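You operate a simulated robot arm through the tools that you are given. There is no shell and no other tool. Be economical: measure what you need, move in short steps, check, and stop when the job is done.

You run a simulated robot arm. Do the job below in one go: nothing can be reset, and whatever is moved stays where it is left.

## Task
Brush grease on the patch of the metre rule and shut both clamp levers.
Fine: grease from the flat tin; the brush goes back in its pot. A coat counts when it lies all over at full strength: go over it till it gets no stronger.

Only the result counts: the job must be done as asked and must still hold three seconds after the hand-in. Knocking over, shifting, dropping, spilling or breaking anything else fails it.

## Robot
A 6-joint arm with a two-finger parallel gripper on a trunk, on a base that drives. Base frame: it is fixed to the floor where the robot stands at the start and does not move with it; the origin is under the middle of the robot, x ahead of it, y to its left, z up. Units: m, degrees, N and s.
With the tool pointing down near the work surface it reaches from about 0.1 to 0.72 m from the robot's upright axis, wherever it stands. Its first joint turns from -166.0 to 166.0 degrees. Places, roughly: black clamp lever [0.5, 1.4, 1]; black pot [1.4, 0, 0.9]; brush [1.5, 0, 1]; flat grease tin [1.25, 0.25, 1]; folded wiper [1.25, 0, 0.75]; patch on the metre rule [0.3, 1.4, 0.9]; red clamp lever [-0.4, 1.9, 1]; tester rocker [-0.1, 1.8, 1]. Payload 3.91 kg.
The tool frame sits at the grasp point between the pads (the TCP): z along the fingers, y along the line on which they close. The tips reach 0.03 m beyond it. Largest opening 0.11 m; finger width 0.02, thickness 0.01; the body of the gripper, 0.048 by 0.112 m, starts 0.055 m behind the TCP.
Orientation is that of the tool frame in the base frame, as a unit quaternion [x, y, z, w]. With the fingers straight down and closing along the base's y, the tool's x points along the base's -x, its y along +y and its z along -z.

## Interface
- The arm moves only by the tool play_rows. Its argument "commands" is one flat list of numbers, 6 for each row, row after row: the shift along the tool's x, y, z in units of 100 mm (1.0 is 100 mm), then the turn, a rotation vector about the tool's x, y, z in units of 180 degrees (1.0 is 180 degrees). In form: [x, y, z, wx, wy, wz, x, y, z, wx, wy, wz, ...]. A call has 1 to 8 rows; each row is the pose to reach, as a shift and turn from the pose commanded when the call began, along the tool's axes at that moment. "grip" is the gripper command, from -1 (fully open) to 1 (shut), values between in proportion, set as the call begins (left out, the last holds). A call with a number of a shift or a turn outside -1 to 1 is refused whole. Rows are played at 5 a second. More than 0.05 m and 8.6 degrees between two rows, or a gripper value outside its range, and nothing of the call is played. Where a pose cannot be reached the arm comes as near as it can. A force on the tool above 60 N (or 10 N above the force at the start of the call, whichever is more), or a blocked arm, ends the call early, and 0.2 s more pass. Each finger travels about 0.045 m/s and halts on what it meets, pressing with about 38 N; the grip force reading is that of the motor and also rises with nothing between the fingers. The clock runs only during rows and for 0.2 s after the last one: add rows that repeat a pose to give the fingers time. It gives the time, the measured TCP pose, the force on the tool (base axes), the opening and the grip force at its end, in the units of the frame above (readings bear some noise), with the torque about the TCP (base axes, N m) and any sound that the robot's microphone picked up.
- Cameras (640 x 400 px; columns grow to the right, rows downward): "scene" is now at [0.0317, 0.1451, 1.4212]; the picture's right is [-0.11, -0.99, 0.00], its down [-0.44, 0.05, -0.90] and it looks along [0.89, -0.10, -0.44] (base axes); focal length 290 px, centre (320, 200). "wrist" rides on the gripper at [0.071, 0.022, -0.107] in the tool frame; the picture's right is [-0.29, 0.96, 0.00], its down [-0.76, -0.23, -0.61] and it looks along [-0.58, -0.18, 0.79] (tool axes); focal length 243 px, centre (320, 200). There is no depth. A picture from a camera that has moved, and an enlarged one, comes with that camera's place and axes in the base frame and with its lens.
- grab_frame(camera): a new picture of that camera. The clock stands still meanwhile.
- move_column(by): slides the trunk up (or, below 0, down) by that many m; the arm and the scene camera ride with it, the base frame stays. It gives what a move gives, with no picture.
- steer(legs): drives the robot by 1 to 6 legs, each [ahead, left, turn to the left] in m, m and degrees, along the robot's own axes; the way and the turn of a leg run together, so that a leg with both is an arc; at most 1.5 m and 180 degrees a leg. The arm and the cameras ride along, it lands a little off, and it stops where it bumps. It gives what a move gives.
- turn_head(pan, tilt): turns the head with the scene camera to pan (to the left, within 86 degrees either way) and tilt (down, from -29 to 69), counted from straight ahead of the robot. It gives what a move gives.
- enlarge(camera, box): a new picture of the part [left, top, right, bottom] of that camera's present view, enlarged. The clock stands still meanwhile.
- close_job(): hands the job in; it is judged then, once.

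Go step by step. Nothing tells you exact positions but the pictures and the camera data: compare them with the known pose of the tool, close in by small moves and look again before you grip or let go. The budget is 120 turns and 78 pictures, counting those below and the enlarged ones. Unless the task says otherwise, let go and move clear before handing in, and close with one line.

The tools are called after ">>>" as name(argument=value, ...) on one line, values as JSON. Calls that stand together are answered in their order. play_rows: Moves the arm, as the interface text tells. Its arguments: {"type":"object","properties":{"commands":{"type":"array","items":{"type":"number"}},"grip":{"type":"number"}},"required":["commands"]} The other tools are called the same way: move_column (by) slides the trunk up or down; steer (legs) drives the base; turn_head (pan, tilt) turns the head that bears the scene camera; grab_frame (camera) takes a picture; enlarge (camera, box) takes an enlarged picture of a part of a camera's view; close_job () hands the job in.

At the start:

```text
time_s: 0.0
eef_pos: [0.3799, 0.1169, 1.1876]
tcp_rot: [0.0, 1.0, 0.0, 0.0]
contact_force: [-0.4, 0.6, -0.4]
moment: [-0.02, -0.02, -0.01]
gripper_width: 0.1099
grasp_force: 0.1
trunk travel left (down, up): [-0.36, 0.23]
robot x, y, heading: [-0.0019, 0.0033, -0.0]
head pan, tilt: [-6.5, 26.2]
```

scene: 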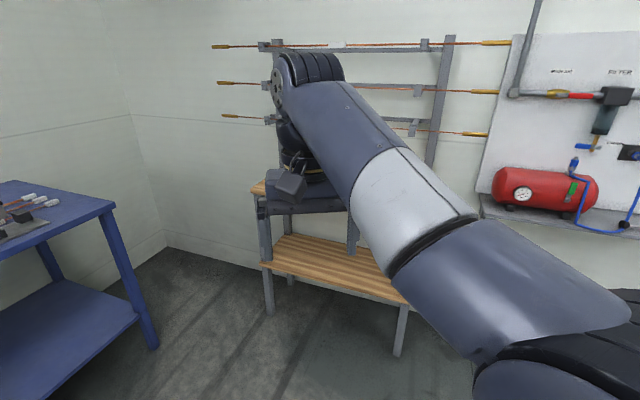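
wrist: 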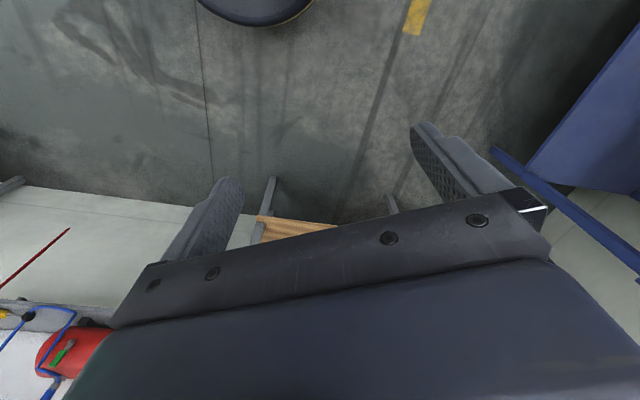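

The arm hides the stand ahead with the pot and tin, and the blue bench is on the left. I'll pan the head left to look at the bench first.

>>> turn_head(pan=80, tilt=25)

>>> grab_frame(camera="scene")

```text
time_s: 1.6
eef_pos: [0.3801, 0.1175, 1.1869]
tcp_rot: [-0.001, 1.0, 0.0, 0.0]
contact_force: [-0.3, 0.1, 0.4]
moment: [-0.04, 0.0, 0.03]
gripper_width: 0.1097
grasp_force: 0.0
trunk travel left (down, up): [-0.36, 0.23]
robot x, y, heading: [-0.0001, 0.0012, -0.1]
head pan, tilt: [80.0, 25.0]
```

```text
75 pictures are left
camera scene: at [-0.0434, 0.2462, 1.4231], right [0.98, -0.17, 0.0], down [-0.07, -0.42, -0.91], along [0.16, 0.89, -0.42], focal length 290 px, centre (320, 200)
```

scene: 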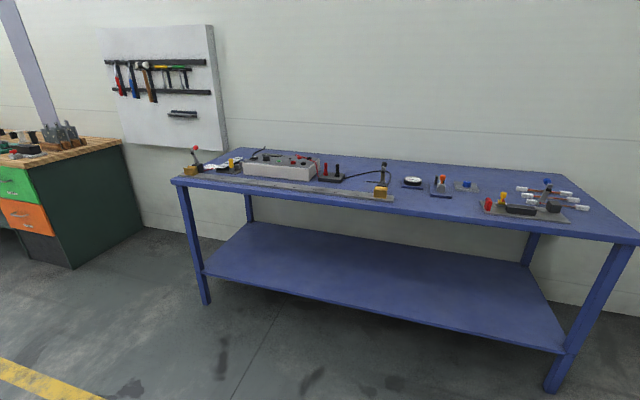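

The metre rule lies along the bench's front edge, with a clamp at each end. I'll enlarge that region.

>>> enlarge(camera="scene", box=[170, 130, 420, 220])

>>> enlarge(camera="scene", box=[330, 140, 450, 215])

```text
2.56 times, centred on (295, 175) of scene
camera zoom: at [-0.0434, 0.2462, 1.4231], right [0.98, -0.17, 0.0], down [-0.07, -0.42, -0.91], along [0.16, 0.89, -0.42], focal length 743 px, centre (384, 264)
```

zoom: 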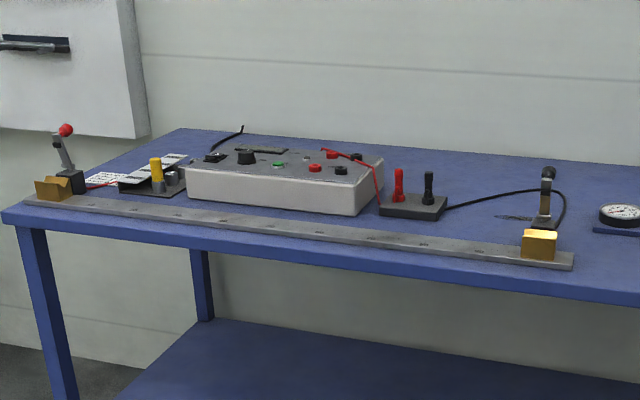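

```text
5.33 times, centred on (390, 178) of scene
camera zoom: at [-0.0434, 0.2462, 1.4231], right [0.98, -0.17, 0.0], down [-0.07, -0.42, -0.91], along [0.16, 0.89, -0.42], focal length 1548 px, centre (-53, 320)
```

zoom: 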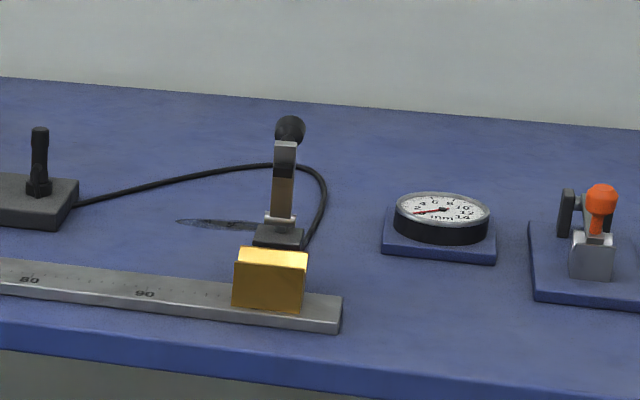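

Both levers stand upright, so they are open. Next I'll swing the arm to the right and look at the pot stand ahead.

>>> play_rows(commands=[0, -0.5, 0, 0, 0, 0, 0, -1.0, 0, 0, 0, 0, 0.3, -1.0, 0, 0, 0, 0, 0.3, -1.0, 0, 0, 0, 0])

>>> play_rows(commands=[0, -0.5, 0, 0, 0, 0, 0, -1.0, 0, 0, 0, 0, 0.3, -1.0, 0, 0, 0, 0, 0.5, -1.0, 0, 0, 0, 0])

>>> play_rows(commands=[0, -0.5, 0, 0, 0, 0, 0, -1.0, 0, 0, 0, 0, 0.3, -1.0, 0, 0, 0, 0, 0.5, -1.0, 0, 0, 0, 0])

>>> turn_head(pan=-5, tilt=25)

>>> grab_frame(camera="scene")

```text
time_s: 2.6
eef_pos: [0.3489, 0.0148, 1.1839]
tcp_rot: [0.001, 1.0, 0.0, 0.0]
contact_force: [0.2, 0.6, -0.1]
moment: [0.02, 0.0, 0.0]
gripper_width: 0.1101
grasp_force: 0.1
trunk travel left (down, up): [-0.36, 0.23]
robot x, y, heading: [0.0009, -0.0034, -0.1]
head pan, tilt: [80.0, 25.0]
```

```text
time_s: 3.6
eef_pos: [0.2971, -0.0821, 1.1879]
tcp_rot: [0.0, 1.0, 0.0, 0.0]
contact_force: [0.4, -0.1, -0.7]
moment: [0.01, 0.0, -0.01]
gripper_width: 0.1099
grasp_force: 0.1
trunk travel left (down, up): [-0.36, 0.23]
robot x, y, heading: [0.0001, 0.0019, 0.1]
head pan, tilt: [80.0, 25.0]
```

```text
time_s: 4.6
eef_pos: [0.2477, -0.1816, 1.1863]
tcp_rot: [0.0, 1.0, 0.0, 0.0]
contact_force: [-1.1, -0.7, -0.2]
moment: [-0.02, 0.0, 0.03]
gripper_width: 0.1101
grasp_force: 0.1
trunk travel left (down, up): [-0.36, 0.23]
robot x, y, heading: [0.0009, -0.0016, -0.0]
head pan, tilt: [80.0, 25.0]
```

```text
time_s: 6.2
eef_pos: [0.2484, -0.1824, 1.186]
tcp_rot: [0.001, 1.0, 0.0, 0.0]
contact_force: [0.3, -0.4, -0.4]
moment: [0.0, 0.0, 0.0]
gripper_width: 0.1101
grasp_force: 0.0
trunk travel left (down, up): [-0.36, 0.23]
robot x, y, heading: [-0.0008, -0.0032, -0.0]
head pan, tilt: [-5.0, 25.0]
```

```text
72 pictures are left
camera scene: at [0.0323, 0.1475, 1.4231], right [-0.09, -1.0, 0.0], down [-0.42, 0.04, -0.91], along [0.9, -0.08, -0.42], focal length 290 px, centre (320, 200)
```

scene: 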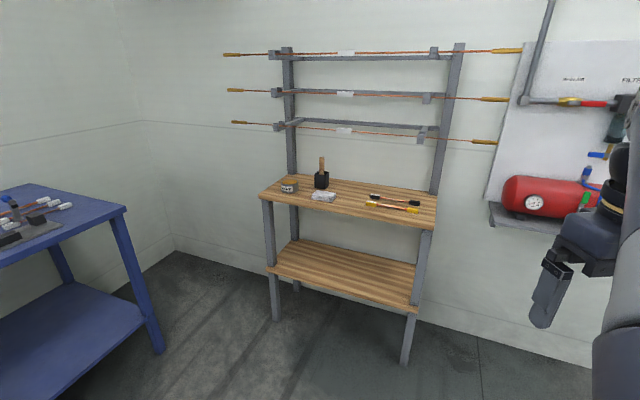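

>>> enlarge(camera="scene", box=[255, 140, 445, 260])

```text
3.33 times, centred on (350, 200) of scene
camera zoom: at [0.0323, 0.1475, 1.4231], right [-0.09, -1.0, 0.0], down [-0.42, 0.04, -0.91], along [0.9, -0.08, -0.42], focal length 967 px, centre (220, 200)
```

zoom: 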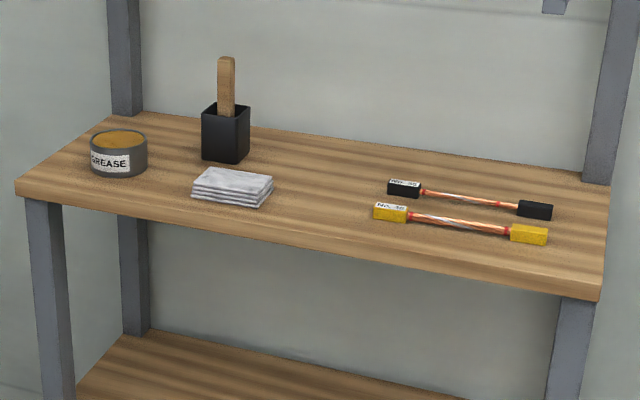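

I can see the grease tin, the black pot with the brush handle standing in it, the wiper and two test leads. I'll drive closer and look again.

>>> steer(legs=[[0.55, 0.05, 0]])

>>> turn_head(pan=-10, tilt=35)

>>> grab_frame(camera="scene")

```text
time_s: 9.3
eef_pos: [0.7917, -0.1333, 1.1864]
tcp_rot: [0.003, 1.0, 0.0, 0.0]
contact_force: [-0.1, -0.1, 0.3]
moment: [-0.01, -0.01, 0.02]
gripper_width: 0.1103
grasp_force: 0.0
trunk travel left (down, up): [-0.36, 0.23]
robot x, y, heading: [0.5448, 0.0497, -0.3]
head pan, tilt: [-5.0, 25.0]
```

```text
time_s: 10.1
eef_pos: [0.7918, -0.1326, 1.1862]
tcp_rot: [0.003, 1.0, 0.0, 0.0]
contact_force: [-1.2, -0.3, 0.0]
moment: [0.0, 0.02, 0.01]
gripper_width: 0.11
grasp_force: 0.2
trunk travel left (down, up): [-0.36, 0.23]
robot x, y, heading: [0.5443, 0.0478, -0.5]
head pan, tilt: [-10.0, 35.0]
```

```text
70 pictures are left
camera scene: at [0.5723, 0.1898, 1.4074], right [-0.18, -0.98, 0.0], down [-0.56, 0.1, -0.82], along [0.81, -0.15, -0.57], focal length 290 px, centre (320, 200)
```

scene: 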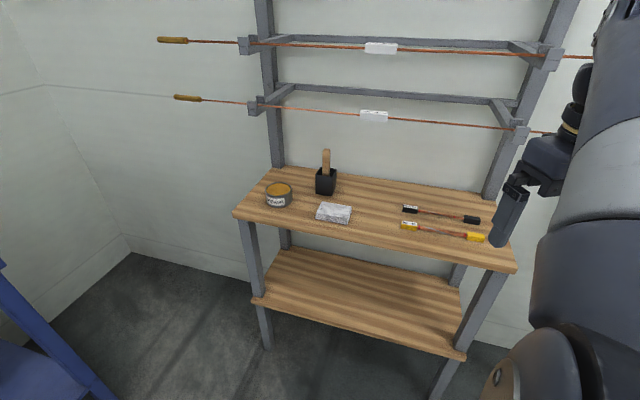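

>>> enlarge(camera="scene", box=[250, 140, 370, 240])

```text
4.00 times, centred on (310, 190) of scene
camera zoom: at [0.5723, 0.1898, 1.4074], right [-0.18, -0.98, 0.0], down [-0.56, 0.1, -0.82], along [0.81, -0.15, -0.57], focal length 1161 px, centre (360, 240)
```

zoom: 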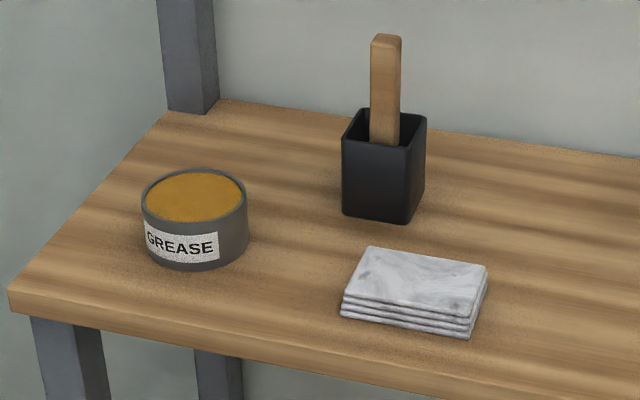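

Pot is around (1.39, 0.02), tin around (1.357, 0.188), tabletop z about 0.865, and the stand is turned by about 28°. I'll place the robot square to it.

>>> steer(legs=[[0, 0.27, 0], [0.27, 0, 0], [0, 0, -27.5]])

>>> turn_head(pan=-5, tilt=42)

>>> grab_frame(camera="scene")

```text
time_s: 14.8
eef_pos: [0.9575, 0.0438, 1.186]
tcp_rot: [0.234, 0.972, -0.001, 0.0]
contact_force: [0.6, -0.4, -0.1]
moment: [-0.02, 0.0, -0.01]
gripper_width: 0.11
grasp_force: 0.1
trunk travel left (down, up): [-0.36, 0.23]
robot x, y, heading: [0.819, 0.3177, -27.4]
head pan, tilt: [-10.0, 35.0]
```

```text
time_s: 15.5
eef_pos: [0.9577, 0.0428, 1.1871]
tcp_rot: [0.234, 0.972, 0.0, 0.0]
contact_force: [-0.5, -0.5, -0.2]
moment: [0.01, 0.0, 0.01]
gripper_width: 0.1096
grasp_force: 0.1
trunk travel left (down, up): [-0.36, 0.23]
robot x, y, heading: [0.821, 0.3185, -27.0]
head pan, tilt: [-5.0, 42.0]
```

```text
68 pictures are left
camera scene: at [0.9074, 0.4395, 1.3969], right [-0.53, -0.85, 0.0], down [-0.57, 0.36, -0.74], along [0.63, -0.4, -0.67], focal length 290 px, centre (320, 200)
```

scene: 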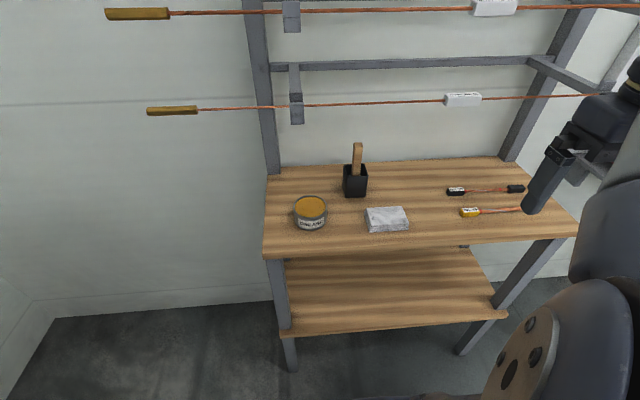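

>>> enlarge(camera="scene", box=[280, 130, 380, 240])

```text
3.64 times, centred on (330, 185) of scene
camera zoom: at [0.9074, 0.4395, 1.3969], right [-0.53, -0.85, 0.0], down [-0.57, 0.36, -0.74], along [0.63, -0.4, -0.67], focal length 1055 px, centre (284, 254)
```

zoom: 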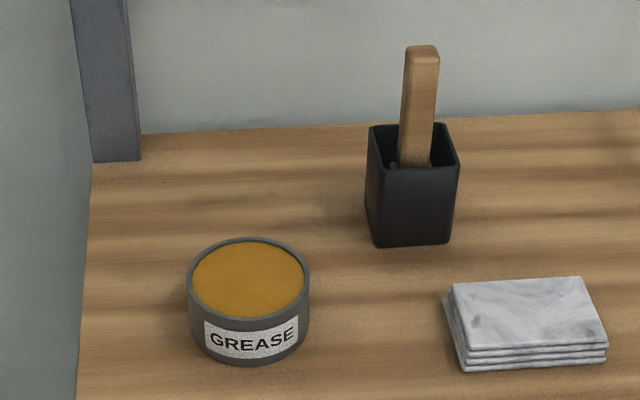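

The pot, tin and handle positions agree across views, but the copper rods hang at z≈1.18 in front of the pot. So I'll reach in under them with the tool nearly horizontal, and I start turning the tool forward now.

>>> play_rows(commands=[-0.125, 0.125, 0.0875, 0, -0.047, 0, -0.25, 0.25, 0.175, 0, -0.094, 0, -0.375, 0.375, 0.2625, 0, -0.141, 0, -0.5, 0.5, 0.35, 0, -0.188, 0, -0.625, 0.625, 0.4375, 0, -0.235, 0, -0.75, 0.75, 0.525, 0, -0.282, 0, -0.875, 0.875, 0.6125, 0, -0.329, 0, -1, 1, 0.7, 0, -0.376, 0], grip=-0.1)

>>> grab_frame(camera="scene")

```text
time_s: 16.8
eef_pos: [1.0558, 0.0367, 1.0946]
tcp_rot: [0.247, 0.91, -0.025, 0.332]
contact_force: [-0.7, -1.2, 0.1]
moment: [0.02, 0.01, 0.0]
gripper_width: 0.0605
grasp_force: 0.1
trunk travel left (down, up): [-0.36, 0.23]
robot x, y, heading: [0.8192, 0.3147, -27.1]
head pan, tilt: [-5.0, 42.0]
stopped in row 6: the arm was blocked; the commanded pose is now the measured one
```

```text
66 pictures are left
camera scene: at [0.9073, 0.4395, 1.3969], right [-0.53, -0.85, 0.0], down [-0.57, 0.36, -0.74], along [0.63, -0.39, -0.67], focal length 290 px, centre (320, 200)
```

scene: 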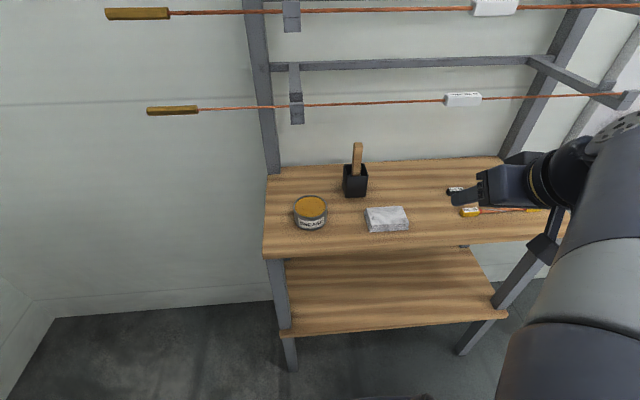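

The arm got blocked halfway, probably because it is folded too close to its own column. I'll move forward and left from here, keeping the pitch.

>>> play_rows(commands=[-0.175, 0.23, 0.142, 0, 0, 0, -0.35, 0.46, 0.284, 0, 0, 0, -0.525, 0.69, 0.425, 0, 0, 0, -0.7, 0.92, 0.567, 0, 0, 0])

>>> grab_frame(camera="scene")

```text
time_s: 17.8
eef_pos: [1.1775, 0.0768, 1.1044]
tcp_rot: [0.246, 0.91, -0.025, 0.332]
contact_force: [0.6, 0.0, -0.8]
moment: [0.01, -0.03, -0.04]
gripper_width: 0.0605
grasp_force: 0.2
trunk travel left (down, up): [-0.36, 0.23]
robot x, y, heading: [0.8196, 0.3193, -26.9]
head pan, tilt: [-5.0, 42.0]
```

```text
65 pictures are left
camera scene: at [0.9074, 0.4395, 1.3968], right [-0.53, -0.85, 0.0], down [-0.57, 0.36, -0.74], along [0.63, -0.4, -0.67], focal length 290 px, centre (320, 200)
```

scene: 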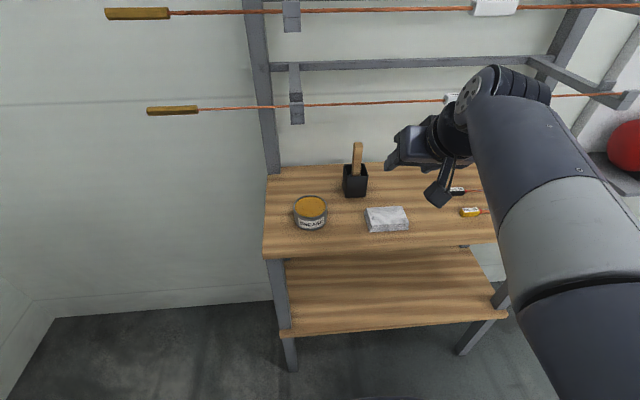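

Good, there is room now. Next I'll pitch the tool to about 17° below horizontal.

>>> play_rows(commands=[0, 0, 0, 0, -0.047, 0, 0, 0, 0, 0, -0.094, 0, 0, 0, 0, 0, -0.141, 0, 0, 0, 0, 0, -0.188, 0])

>>> grab_frame(camera="scene")

>>> grab_frame(camera="wrist")

```text
time_s: 18.8
eef_pos: [1.1782, 0.075, 1.105]
tcp_rot: [0.229, 0.774, -0.096, 0.582]
contact_force: [-0.4, 0.7, 0.3]
moment: [0.0, -0.03, 0.0]
gripper_width: 0.0602
grasp_force: 0.1
trunk travel left (down, up): [-0.36, 0.23]
robot x, y, heading: [0.818, 0.3179, -26.9]
head pan, tilt: [-5.0, 42.0]
```

```text
64 pictures are left
camera scene: at [0.9074, 0.4395, 1.3969], right [-0.53, -0.85, 0.0], down [-0.57, 0.36, -0.74], along [0.63, -0.39, -0.67], focal length 290 px, centre (320, 200)
```

scene: 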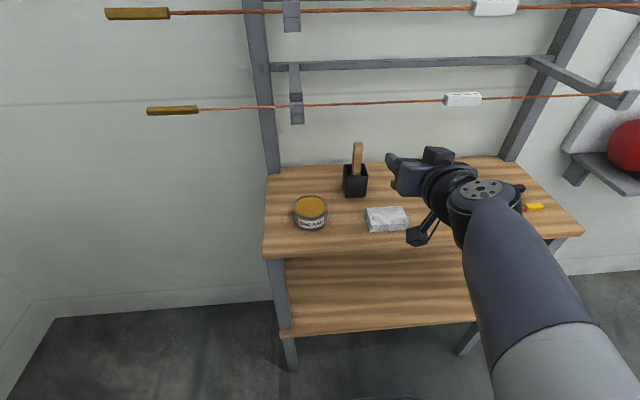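

```text
63 pictures are left
camera wrist: at [1.0801, 0.1546, 1.0721], right [0.51, 0.77, 0.39], down [-0.46, -0.13, 0.88], along [0.72, -0.63, 0.29], focal length 243 px, centre (320, 200)
```

wrist: 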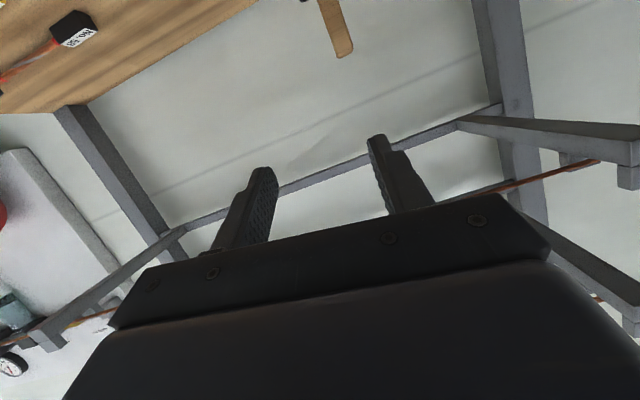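

The tool is pitched properly with a small roll of about 7°. I'll take the roll out, lower the trunk by 0.12, and look.

>>> play_rows(commands=[0, 0, 0, 0, 0, -0.0395, 0, 0, 0, 0, 0, -0.0395])

>>> move_column(by=-0.12)

>>> grab_frame(camera="scene")

```text
time_s: 19.4
eef_pos: [1.1775, 0.0761, 1.1051]
tcp_rot: [0.18, 0.787, -0.132, 0.575]
contact_force: [-0.6, -0.3, 0.3]
moment: [0.03, 0.0, 0.0]
gripper_width: 0.0604
grasp_force: 0.2
trunk travel left (down, up): [-0.36, 0.23]
robot x, y, heading: [0.8192, 0.3177, -26.9]
head pan, tilt: [-5.0, 42.0]
```

```text
time_s: 20.7
eef_pos: [1.1401, 0.1126, 0.8754]
tcp_rot: [0.225, 0.851, -0.068, 0.47]
contact_force: [0.4, -0.2, 0.2]
moment: [0.0, 0.01, 0.02]
gripper_width: 0.0603
grasp_force: 0.0
trunk travel left (down, up): [-0.263, 0.327]
robot x, y, heading: [0.8185, 0.3186, -27.0]
head pan, tilt: [-5.0, 42.0]
stopped: the arm was blocked; the commanded pose is now the measured one
```

```text
62 pictures are left
camera scene: at [0.9074, 0.4393, 1.3034], right [-0.53, -0.85, 0.0], down [-0.57, 0.36, -0.74], along [0.63, -0.39, -0.67], focal length 290 px, centre (320, 200)
```

scene: 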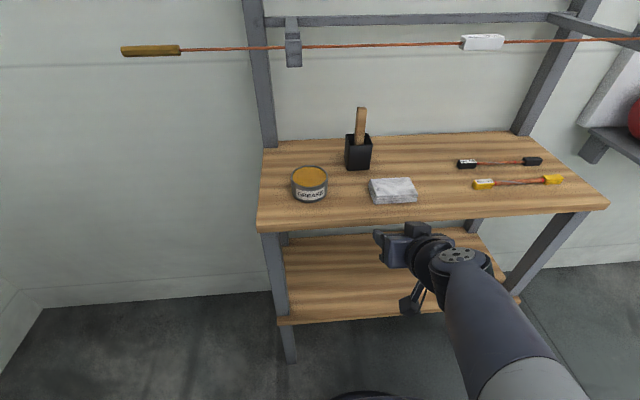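

The arm got blocked on the way down and sagged in front of the table edge. I'll raise the trunk back and correct with the arm.

>>> move_column(by=0.1)

>>> grab_frame(camera="scene")

```text
time_s: 22.0
eef_pos: [1.143, 0.112, 0.979]
tcp_rot: [0.223, 0.848, -0.072, 0.475]
contact_force: [0.3, 0.6, -0.5]
moment: [-0.03, 0.01, 0.03]
gripper_width: 0.0608
grasp_force: 0.0
trunk travel left (down, up): [-0.363, 0.227]
robot x, y, heading: [0.8167, 0.3173, -27.0]
head pan, tilt: [-5.0, 42.0]
```

```text
61 pictures are left
camera scene: at [0.9074, 0.4395, 1.4004], right [-0.53, -0.85, 0.0], down [-0.57, 0.36, -0.74], along [0.63, -0.39, -0.67], focal length 290 px, centre (320, 200)
```

scene: 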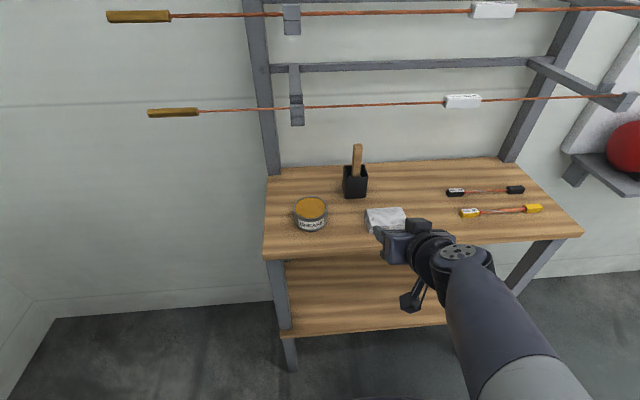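

The tool is at table clearance height. I'll move partway forward while pitching up again.

>>> play_rows(commands=[-0.13, 0.045, 0.2, 0.0028, -0.021, -0.0057, -0.26, 0.09, 0.39, 0.0055, -0.042, -0.0114, -0.4, 0.135, 0.59, 0.008, -0.063, -0.017, -0.53, 0.18, 0.785, 0.011, -0.0844, -0.0228])

>>> grab_frame(camera="scene")

```text
time_s: 23.0
eef_pos: [1.2348, 0.0835, 0.9823]
tcp_rot: [0.188, 0.784, -0.13, 0.578]
contact_force: [0.1, -0.2, 0.6]
moment: [0.01, 0.01, 0.07]
gripper_width: 0.0603
grasp_force: 0.1
trunk travel left (down, up): [-0.363, 0.227]
robot x, y, heading: [0.8193, 0.3189, -27.2]
head pan, tilt: [-5.0, 42.0]
```

```text
60 pictures are left
camera scene: at [0.9072, 0.4396, 1.4005], right [-0.53, -0.85, 0.0], down [-0.57, 0.36, -0.74], along [0.63, -0.4, -0.67], focal length 290 px, centre (320, 200)
```

scene: 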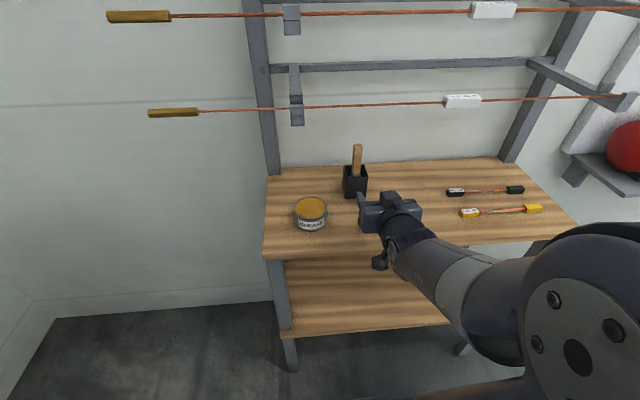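

The arm is now in line behind the handle. I'll go 60% of the way and check closely.

>>> play_rows(commands=[-0.1, 0.03, 0.31, 0, 0, 0, -0.2, 0.06, 0.62, 0, 0, 0, -0.31, 0.086, 0.926, 0, 0, 0, -0.31, 0.086, 0.926, 0, 0, 0])

>>> enlarge(camera="scene", box=[290, 120, 450, 240])

>>> grab_frame(camera="wrist")

```text
time_s: 24.0
eef_pos: [1.3199, 0.0348, 0.9842]
tcp_rot: [0.187, 0.784, -0.129, 0.577]
contact_force: [0.2, -0.8, -0.1]
moment: [-0.01, 0.0, 0.01]
gripper_width: 0.0603
grasp_force: 0.0
out of reach, approached as far as the arm can: row 1, 2, 3, 4
trunk travel left (down, up): [-0.363, 0.227]
robot x, y, heading: [0.8206, 0.3165, -27.3]
head pan, tilt: [-5.0, 42.0]
```

```text
3.33 times, centred on (370, 180) of scene
camera zoom: at [0.9077, 0.4393, 1.4004], right [-0.53, -0.85, 0.0], down [-0.57, 0.36, -0.74], along [0.63, -0.39, -0.67], focal length 967 px, centre (153, 267)
```

zoom: 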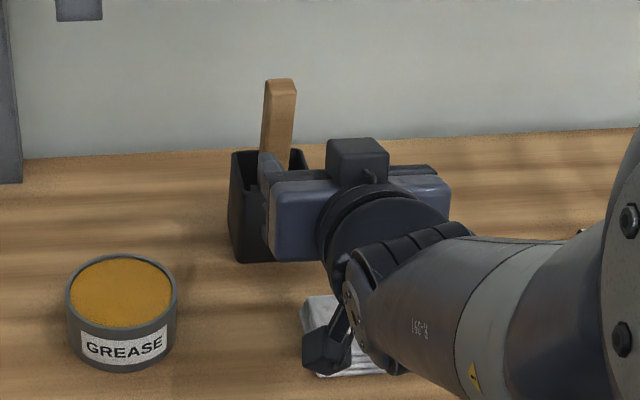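

```text
58 pictures are left
camera wrist: at [1.218, 0.1072, 0.9487], right [0.5, 0.82, 0.29], down [-0.42, -0.06, 0.9], along [0.76, -0.57, 0.31], focal length 243 px, centre (320, 200)
```

wrist: 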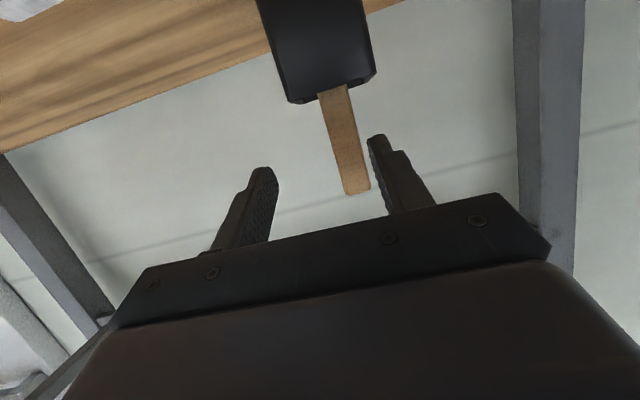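

The arm is near its reach limit, and the handle is about 0.02 left and 0.065 ahead of the TCP. Before driving forward I'll check the base's clearance to the stand.

>>> turn_head(pan=20, tilt=69)

>>> grab_frame(camera="scene")

```text
time_s: 24.9
eef_pos: [1.319, 0.0352, 0.9837]
tcp_rot: [0.188, 0.785, -0.129, 0.576]
contact_force: [-0.5, 0.2, 0.4]
moment: [-0.01, -0.03, -0.01]
gripper_width: 0.0608
grasp_force: 0.2
trunk travel left (down, up): [-0.363, 0.227]
robot x, y, heading: [0.8216, 0.3191, -27.1]
head pan, tilt: [20.0, 68.8]
```

```text
57 pictures are left
camera scene: at [0.8922, 0.4769, 1.3673], right [-0.12, -0.99, 0.0], down [-0.92, 0.12, -0.36], along [0.36, -0.05, -0.93], focal length 290 px, centre (320, 200)
```

scene: 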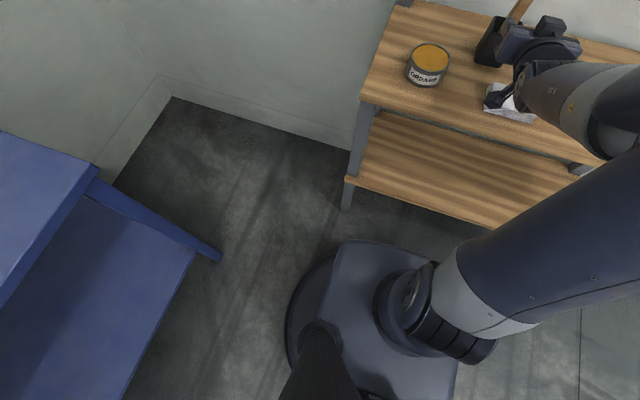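

There is about 0.15 m between the base and the stand, so driving forward is safe. I'll shift left first, then ahead part of the way.

>>> steer(legs=[[0, 0.021, 0], [0.04, 0, 0]])

>>> turn_head(pan=-5, tilt=42)

>>> grab_frame(camera="wrist")

>>> enlarge(camera="scene", box=[290, 120, 450, 240])

```text
time_s: 26.2
eef_pos: [1.3635, 0.0342, 0.984]
tcp_rot: [0.187, 0.785, -0.127, 0.576]
contact_force: [-0.2, -0.3, 0.7]
moment: [0.01, 0.02, 0.0]
gripper_width: 0.0605
grasp_force: 0.0
trunk travel left (down, up): [-0.363, 0.227]
robot x, y, heading: [0.8663, 0.3195, -26.9]
head pan, tilt: [20.0, 68.8]
```

```text
time_s: 27.1
eef_pos: [1.3638, 0.0333, 0.9835]
tcp_rot: [0.187, 0.785, -0.129, 0.576]
contact_force: [-0.1, 0.6, -0.4]
moment: [0.02, -0.01, 0.01]
gripper_width: 0.0606
grasp_force: 0.0
trunk travel left (down, up): [-0.363, 0.227]
robot x, y, heading: [0.8649, 0.3198, -26.7]
head pan, tilt: [-5.0, 42.0]
```

```text
56 pictures are left
camera wrist: at [1.2622, 0.1069, 0.9487], right [0.5, 0.82, 0.29], down [-0.42, -0.06, 0.9], along [0.76, -0.57, 0.31], focal length 243 px, centre (320, 200)
```

wrist: 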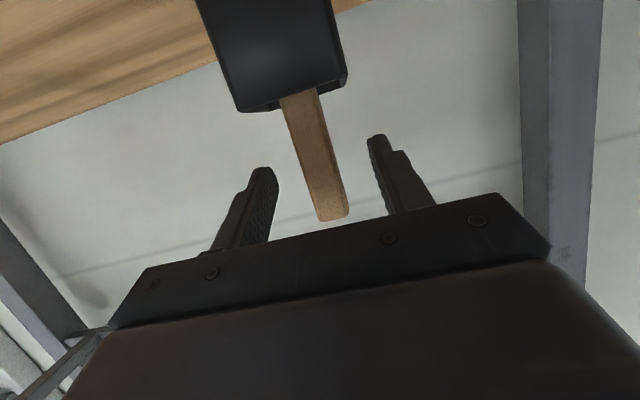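

```text
3.33 times, centred on (370, 180) of scene
camera zoom: at [0.9521, 0.439, 1.4004], right [-0.53, -0.85, 0.0], down [-0.57, 0.36, -0.74], along [0.63, -0.39, -0.67], focal length 967 px, centre (153, 267)
```

zoom: 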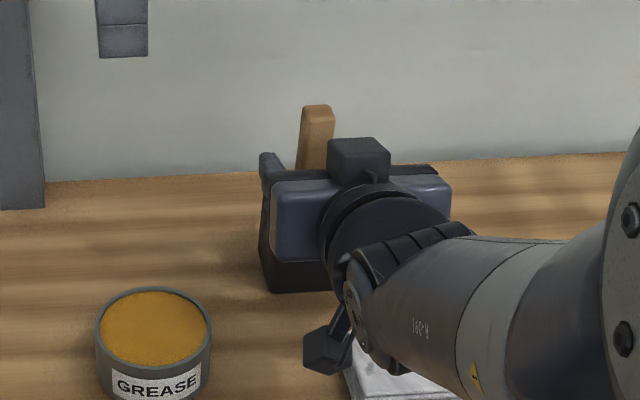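

The handle is centred laterally. I'll drive 0.024 ahead and then close the gripper.

>>> steer(legs=[[0.024, 0, 0]])

>>> grab_frame(camera="wrist")

```text
time_s: 27.9
eef_pos: [1.3855, 0.0231, 0.9846]
tcp_rot: [0.187, 0.785, -0.129, 0.576]
contact_force: [0.3, 0.3, 0.7]
moment: [0.0, 0.0, -0.02]
gripper_width: 0.0606
grasp_force: 0.1
trunk travel left (down, up): [-0.363, 0.227]
robot x, y, heading: [0.8873, 0.3067, -27.1]
head pan, tilt: [-5.0, 42.0]
```

```text
54 pictures are left
camera wrist: at [1.2838, 0.0964, 0.9488], right [0.5, 0.82, 0.29], down [-0.42, -0.06, 0.9], along [0.76, -0.57, 0.31], focal length 243 px, centre (320, 200)
```

wrist: 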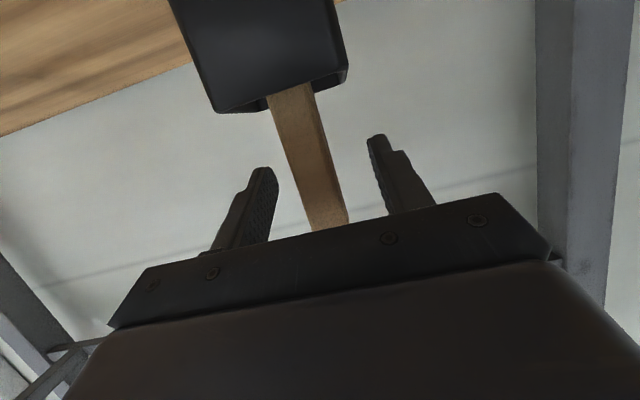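

The handle is between the fingers, so I'll close.

>>> play_rows(commands=[0, 0, 0, 0, 0, 0, 0, 0, 0, 0, 0, 0, 0, 0, 0, 0, 0, 0, 0, 0, 0, 0, 0, 0, 0, 0, 0, 0, 0, 0], grip=1)

>>> enlarge(camera="scene", box=[290, 120, 450, 240])

```text
time_s: 29.1
eef_pos: [1.385, 0.0232, 0.9839]
tcp_rot: [0.187, 0.785, -0.129, 0.576]
contact_force: [-0.5, -1.8, 0.5]
moment: [-0.07, 0.0, -0.02]
gripper_width: 0.0214
grasp_force: 38.0
trunk travel left (down, up): [-0.363, 0.227]
robot x, y, heading: [0.8861, 0.3082, -27.3]
head pan, tilt: [-5.0, 42.0]
```

```text
3.33 times, centred on (370, 180) of scene
camera zoom: at [0.9734, 0.428, 1.4005], right [-0.53, -0.85, 0.0], down [-0.57, 0.35, -0.74], along [0.63, -0.39, -0.67], focal length 967 px, centre (153, 267)
```

zoom: 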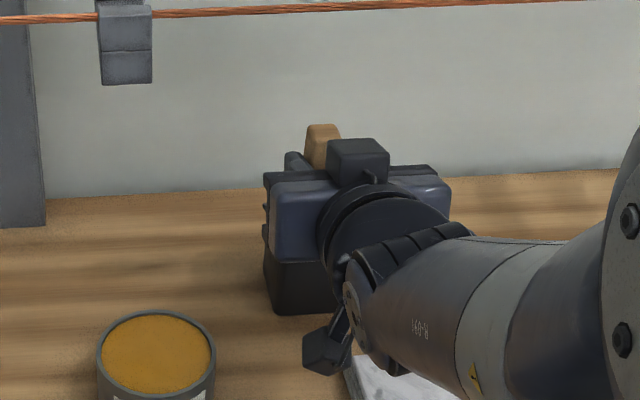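

The brush is gripped at 21 mm width. I'll lift it straight up with the trunk, staying below the rod, and look.

>>> move_column(by=0.065)

>>> grab_frame(camera="wrist")

>>> grab_frame(camera="scene")

```text
time_s: 30.1
eef_pos: [1.3856, 0.0231, 1.0485]
tcp_rot: [0.187, 0.785, -0.129, 0.577]
contact_force: [-0.2, 0.1, -0.3]
moment: [0.01, 0.01, 0.01]
gripper_width: 0.0212
grasp_force: 38.4
trunk travel left (down, up): [-0.428, 0.162]
robot x, y, heading: [0.886, 0.3071, -27.2]
head pan, tilt: [-5.0, 42.0]
```

```text
52 pictures are left
camera wrist: at [1.284, 0.0963, 1.0137], right [0.5, 0.82, 0.29], down [-0.42, -0.06, 0.9], along [0.76, -0.57, 0.31], focal length 243 px, centre (320, 200)
```

wrist: 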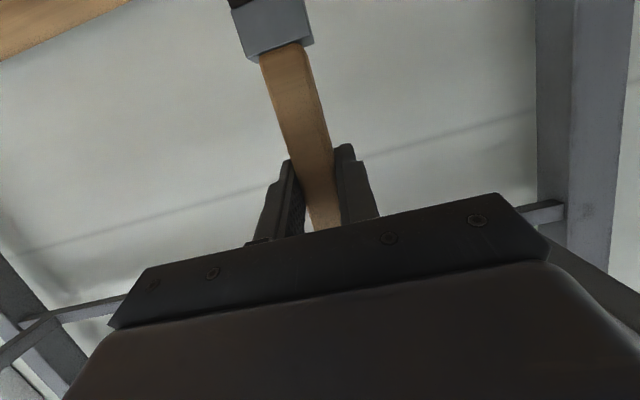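

```text
51 pictures are left
camera scene: at [0.9736, 0.428, 1.4655], right [-0.53, -0.85, 0.0], down [-0.57, 0.35, -0.74], along [0.63, -0.39, -0.67], focal length 290 px, centre (320, 200)
```

scene: 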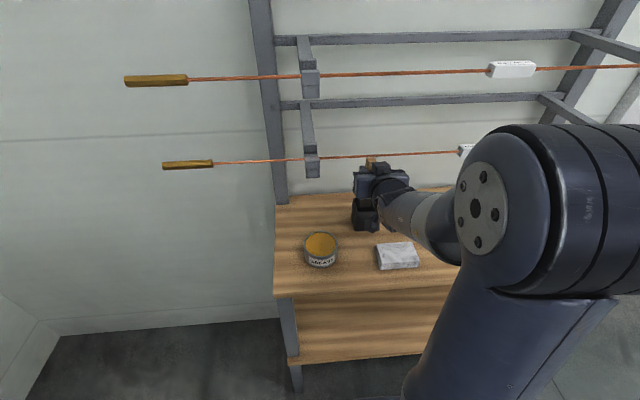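

>>> enlarge(camera="scene", box=[300, 130, 460, 250])

```text
3.33 times, centred on (380, 190) of scene
camera zoom: at [0.9736, 0.428, 1.4655], right [-0.53, -0.85, 0.0], down [-0.57, 0.35, -0.74], along [0.63, -0.39, -0.67], focal length 967 px, centre (120, 233)
```

zoom: 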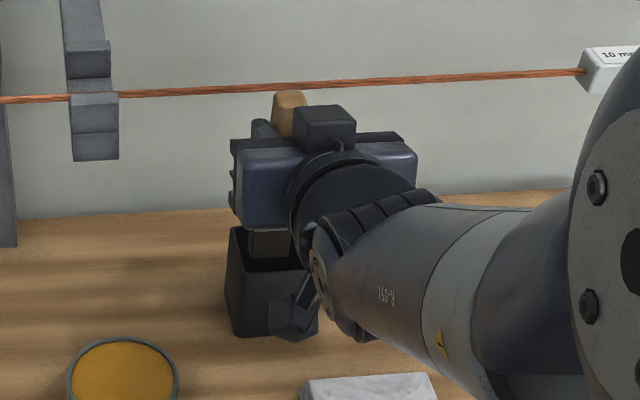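

Clearance to the rod is about 5 cm. I'll lift 0.02 more and check the tip against the pot rim.

>>> move_column(by=0.02)

>>> enlarge(camera="scene", box=[310, 140, 430, 250])

```text
time_s: 30.8
eef_pos: [1.3857, 0.023, 1.0679]
tcp_rot: [0.187, 0.785, -0.128, 0.577]
contact_force: [1.0, -0.2, -0.9]
moment: [0.02, 0.01, -0.02]
gripper_width: 0.0211
grasp_force: 37.8
trunk travel left (down, up): [-0.448, 0.142]
robot x, y, heading: [0.8852, 0.3041, -27.1]
head pan, tilt: [-5.0, 42.0]
```

```text
3.64 times, centred on (370, 195) of scene
camera zoom: at [0.9736, 0.428, 1.4855], right [-0.53, -0.85, 0.0], down [-0.57, 0.35, -0.74], along [0.63, -0.39, -0.67], focal length 1055 px, centre (138, 218)
```

zoom: 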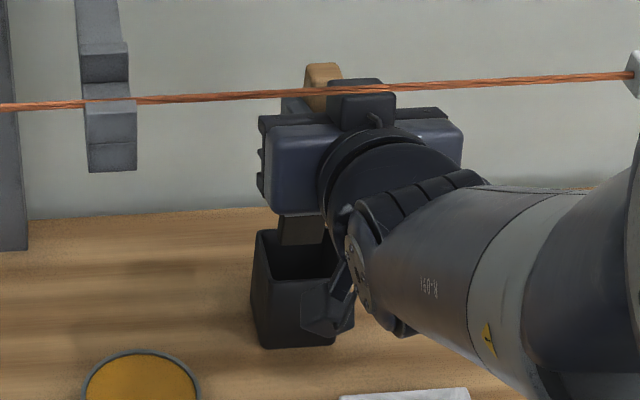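

The tip is about 1 cm above the pot rim. I'll lift another 5 mm, then slide left.

>>> move_column(by=0.006)

>>> play_rows(commands=[0, 0.2, 0, 0, 0, 0, 0, 0.4, 0, 0, 0, 0, 0, 0.6, 0, 0, 0, 0, 0, 0.8, 0, 0, 0, 0, 0, 0.8, 0, 0, 0, 0])

>>> grab_frame(camera="scene")

```text
time_s: 31.4
eef_pos: [1.3865, 0.0225, 1.076]
tcp_rot: [0.187, 0.785, -0.128, 0.576]
contact_force: [-0.8, 0.1, 0.2]
moment: [0.02, 0.04, 0.01]
gripper_width: 0.021
grasp_force: 38.1
trunk travel left (down, up): [-0.454, 0.136]
robot x, y, heading: [0.8885, 0.3057, -27.2]
head pan, tilt: [-5.0, 42.0]
```

```text
time_s: 32.6
eef_pos: [1.3889, 0.0301, 1.0836]
tcp_rot: [0.185, 0.786, -0.126, 0.577]
contact_force: [-0.7, -0.4, -0.4]
moment: [-0.01, -0.01, -0.01]
gripper_width: 0.0212
grasp_force: 38.0
out of reach, approached as far as the arm can: row 1, 2, 3, 4, 5
trunk travel left (down, up): [-0.454, 0.136]
robot x, y, heading: [0.8855, 0.308, -26.9]
head pan, tilt: [-5.0, 42.0]
```

```text
48 pictures are left
camera scene: at [0.9736, 0.428, 1.4915], right [-0.53, -0.85, 0.0], down [-0.57, 0.35, -0.74], along [0.63, -0.39, -0.67], focal length 290 px, centre (320, 200)
```

scene: 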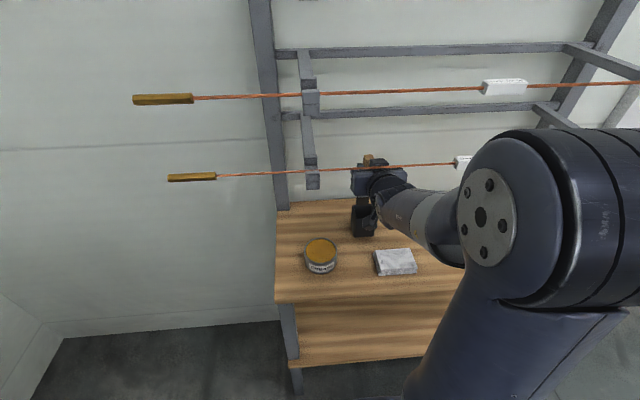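

The arm can't slide left from here, so I'll shift the base left 7 cm. Then I'll lower before passing the rack's bracket.

>>> steer(legs=[[0, 0.07, 0]])

>>> move_column(by=-0.045)

>>> grab_frame(camera="scene")

```text
time_s: 33.6
eef_pos: [1.4211, 0.0929, 1.0829]
tcp_rot: [0.183, 0.786, -0.124, 0.577]
contact_force: [-0.3, -0.6, 0.0]
moment: [-0.01, -0.02, 0.01]
gripper_width: 0.021
grasp_force: 38.0
trunk travel left (down, up): [-0.454, 0.136]
robot x, y, heading: [0.9172, 0.3661, -26.7]
head pan, tilt: [-5.0, 42.0]
```

```text
time_s: 34.5
eef_pos: [1.4206, 0.0947, 1.0382]
tcp_rot: [0.183, 0.786, -0.124, 0.577]
contact_force: [0.3, -0.2, 0.5]
moment: [-0.01, 0.0, -0.03]
gripper_width: 0.0212
grasp_force: 37.1
trunk travel left (down, up): [-0.409, 0.181]
robot x, y, heading: [0.9178, 0.3689, -26.8]
head pan, tilt: [-5.0, 42.0]
```

```text
47 pictures are left
camera scene: at [1.0044, 0.4904, 1.4464], right [-0.53, -0.85, 0.0], down [-0.57, 0.35, -0.74], along [0.63, -0.39, -0.67], focal length 290 px, centre (320, 200)
```

scene: 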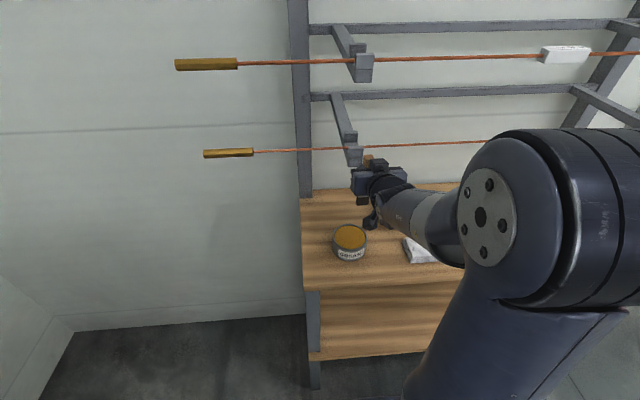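

The bracket bottom is about 3.5 cm above the gripper, so I can drive back and left to bring the brush over the tin.

>>> steer(legs=[[-0.097, 0, 0], [0, 0.05, 0]])

>>> grab_frame(camera="wrist")

>>> enlarge(camera="scene", box=[310, 120, 430, 250])

```text
time_s: 36.1
eef_pos: [1.3547, 0.1819, 1.0378]
tcp_rot: [0.183, 0.786, -0.124, 0.577]
contact_force: [0.1, 0.2, 0.0]
moment: [-0.03, 0.02, 0.02]
gripper_width: 0.021
grasp_force: 38.0
trunk travel left (down, up): [-0.409, 0.181]
robot x, y, heading: [0.8533, 0.4535, -26.7]
head pan, tilt: [-5.0, 42.0]
```

```text
46 pictures are left
camera wrist: at [1.2528, 0.2538, 1.0035], right [0.49, 0.82, 0.29], down [-0.42, -0.07, 0.9], along [0.76, -0.57, 0.31], focal length 243 px, centre (320, 200)
```

wrist: 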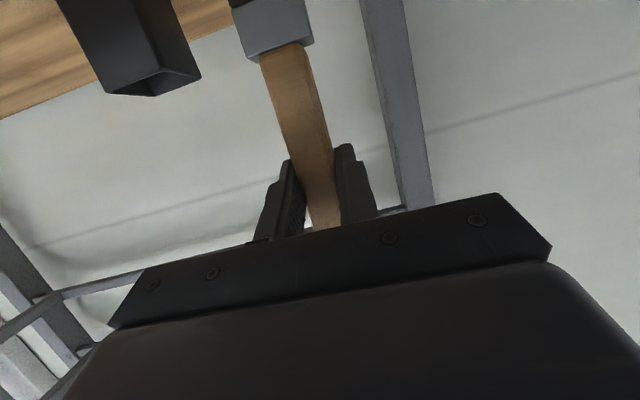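

```text
3.08 times, centred on (370, 185) of scene
camera zoom: at [0.9397, 0.5786, 1.4465], right [-0.53, -0.85, 0.0], down [-0.57, 0.35, -0.74], along [0.63, -0.39, -0.67], focal length 893 px, centre (166, 246)
```

zoom: 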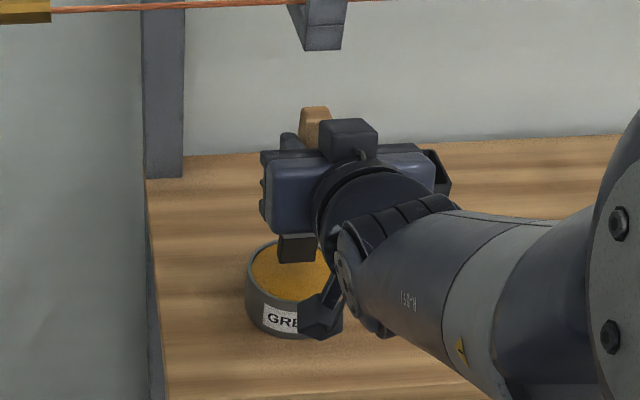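

The brush is over the tin. I'll lower it into the grease in steps, watching the force.

>>> move_column(by=-0.025)

>>> move_column(by=-0.012)

>>> enlarge(camera="scene", box=[310, 120, 430, 250])

```text
time_s: 36.8
eef_pos: [1.3556, 0.1819, 1.0218]
tcp_rot: [0.182, 0.781, -0.126, 0.584]
contact_force: [-0.1, 2.8, 41.0]
moment: [-0.28, -0.17, 0.01]
gripper_width: 0.0212
grasp_force: 38.3
trunk travel left (down, up): [-0.384, 0.206]
robot x, y, heading: [0.8538, 0.4576, -26.9]
head pan, tilt: [-5.0, 42.0]
```

```text
time_s: 37.4
eef_pos: [1.3554, 0.1819, 1.0074]
tcp_rot: [0.182, 0.782, -0.126, 0.583]
contact_force: [0.8, -2.3, 36.9]
moment: [-0.53, -0.38, -0.01]
gripper_width: 0.0211
grasp_force: 37.9
trunk travel left (down, up): [-0.372, 0.218]
robot x, y, heading: [0.8529, 0.46, -26.8]
head pan, tilt: [-5.0, 42.0]
```

```text
3.08 times, centred on (370, 185) of scene
camera zoom: at [0.9373, 0.5799, 1.4095], right [-0.53, -0.85, 0.0], down [-0.57, 0.35, -0.74], along [0.63, -0.39, -0.67], focal length 893 px, centre (166, 246)
```

zoom: 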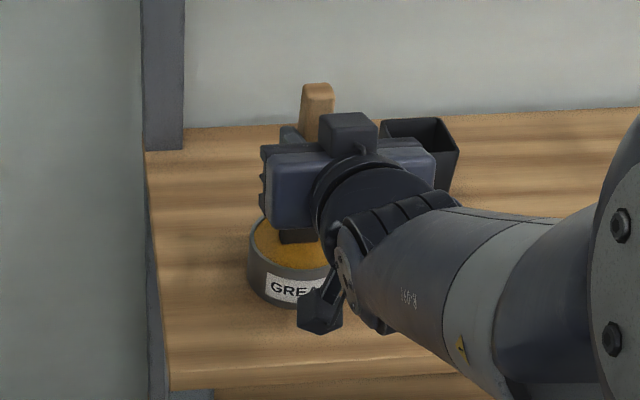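

The tip met the grease and the brush slid up a little in the grip, so it is certainly dipped. I'll lift it out and check the bristles.

>>> move_column(by=0.035)

>>> enlarge(camera="scene", box=[310, 120, 430, 250])

>>> grab_frame(camera="wrist")

```text
time_s: 38.2
eef_pos: [1.3567, 0.1808, 1.0346]
tcp_rot: [0.184, 0.787, -0.124, 0.575]
contact_force: [-0.1, 0.0, -0.8]
moment: [-0.06, -0.01, 0.0]
gripper_width: 0.0211
grasp_force: 37.7
trunk travel left (down, up): [-0.407, 0.183]
robot x, y, heading: [0.8556, 0.4562, -26.9]
head pan, tilt: [-5.0, 42.0]
```

```text
3.08 times, centred on (370, 185) of scene
camera zoom: at [0.9398, 0.5787, 1.4444], right [-0.53, -0.85, 0.0], down [-0.57, 0.35, -0.74], along [0.63, -0.39, -0.67], focal length 893 px, centre (166, 246)
```

zoom: 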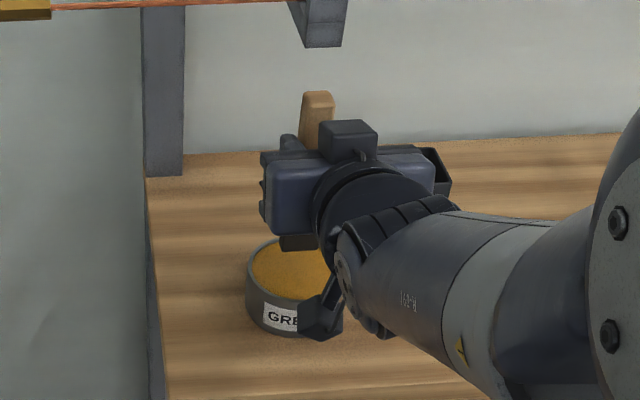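

```text
42 pictures are left
camera wrist: at [1.2526, 0.254, 1.0007], right [0.49, 0.82, 0.29], down [-0.42, -0.07, 0.91], along [0.76, -0.57, 0.31], focal length 243 px, centre (320, 200)
```

wrist: 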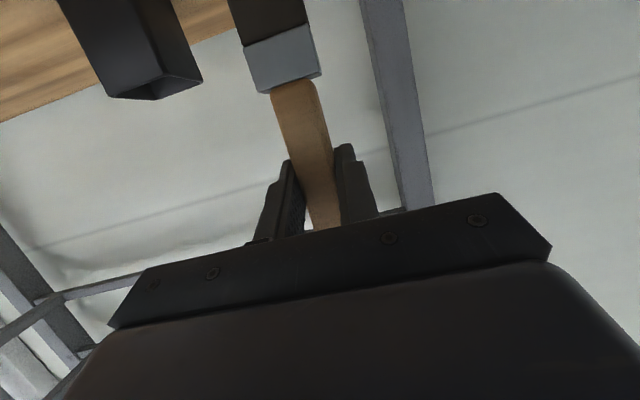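

Tin is unmoved and the bristle end is free. I'll back out from under the rods, raise the trunk, then go around to face the bench.

>>> steer(legs=[[-0.35, 0, 0]])

>>> move_column(by=0.12)

>>> steer(legs=[[-0.3, -0.3, 0], [0, 0, 90.4]])

>>> turn_head(pan=10, tilt=35)

>>> grab_frame(camera="scene")

```text
time_s: 40.5
eef_pos: [1.0453, 0.3421, 1.0365]
tcp_rot: [0.182, 0.787, -0.123, 0.576]
contact_force: [-0.2, 0.4, -0.6]
moment: [0.0, 0.01, 0.0]
gripper_width: 0.0209
grasp_force: 38.2
trunk travel left (down, up): [-0.407, 0.183]
robot x, y, heading: [0.5381, 0.6151, -26.7]
head pan, tilt: [-5.0, 42.0]
```

```text
time_s: 42.0
eef_pos: [1.0453, 0.3423, 1.1566]
tcp_rot: [0.18, 0.787, -0.122, 0.577]
contact_force: [0.3, -0.6, -0.2]
moment: [0.0, -0.01, 0.02]
gripper_width: 0.0214
grasp_force: 37.6
trunk travel left (down, up): [-0.527, 0.063]
robot x, y, heading: [0.5406, 0.6112, -26.3]
head pan, tilt: [-5.0, 42.0]
```

```text
time_s: 48.5
eef_pos: [0.3917, 0.9804, 1.1568]
tcp_rot: [-0.439, 0.678, 0.329, 0.489]
contact_force: [0.6, 0.1, 0.2]
moment: [0.04, -0.01, -0.02]
gripper_width: 0.0211
grasp_force: 38.4
trunk travel left (down, up): [-0.527, 0.063]
robot x, y, heading: [0.1343, 0.4663, 65.5]
head pan, tilt: [-5.0, 42.0]
```

```text
time_s: 49.3
eef_pos: [0.3901, 0.9805, 1.1562]
tcp_rot: [-0.44, 0.677, 0.329, 0.489]
contact_force: [0.9, -0.3, -0.4]
moment: [-0.01, 0.0, 0.0]
gripper_width: 0.0211
grasp_force: 37.6
trunk travel left (down, up): [-0.527, 0.063]
robot x, y, heading: [0.1373, 0.47, 65.3]
head pan, tilt: [10.0, 35.0]
```

```text
41 pictures are left
camera scene: at [-0.0061, 0.5646, 1.5749], right [0.97, -0.25, 0.0], down [-0.15, -0.56, -0.82], along [0.21, 0.79, -0.57], focal length 290 px, centre (320, 200)
```

scene: 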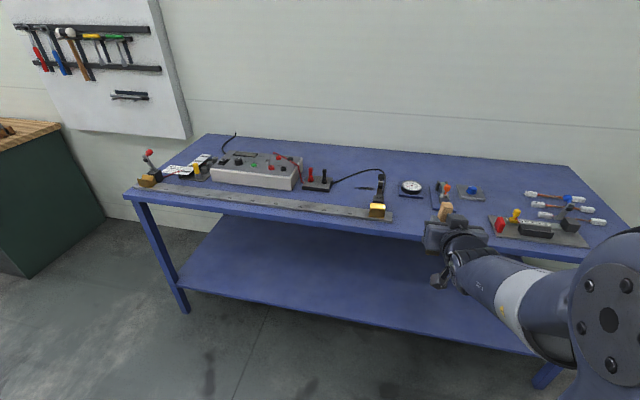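

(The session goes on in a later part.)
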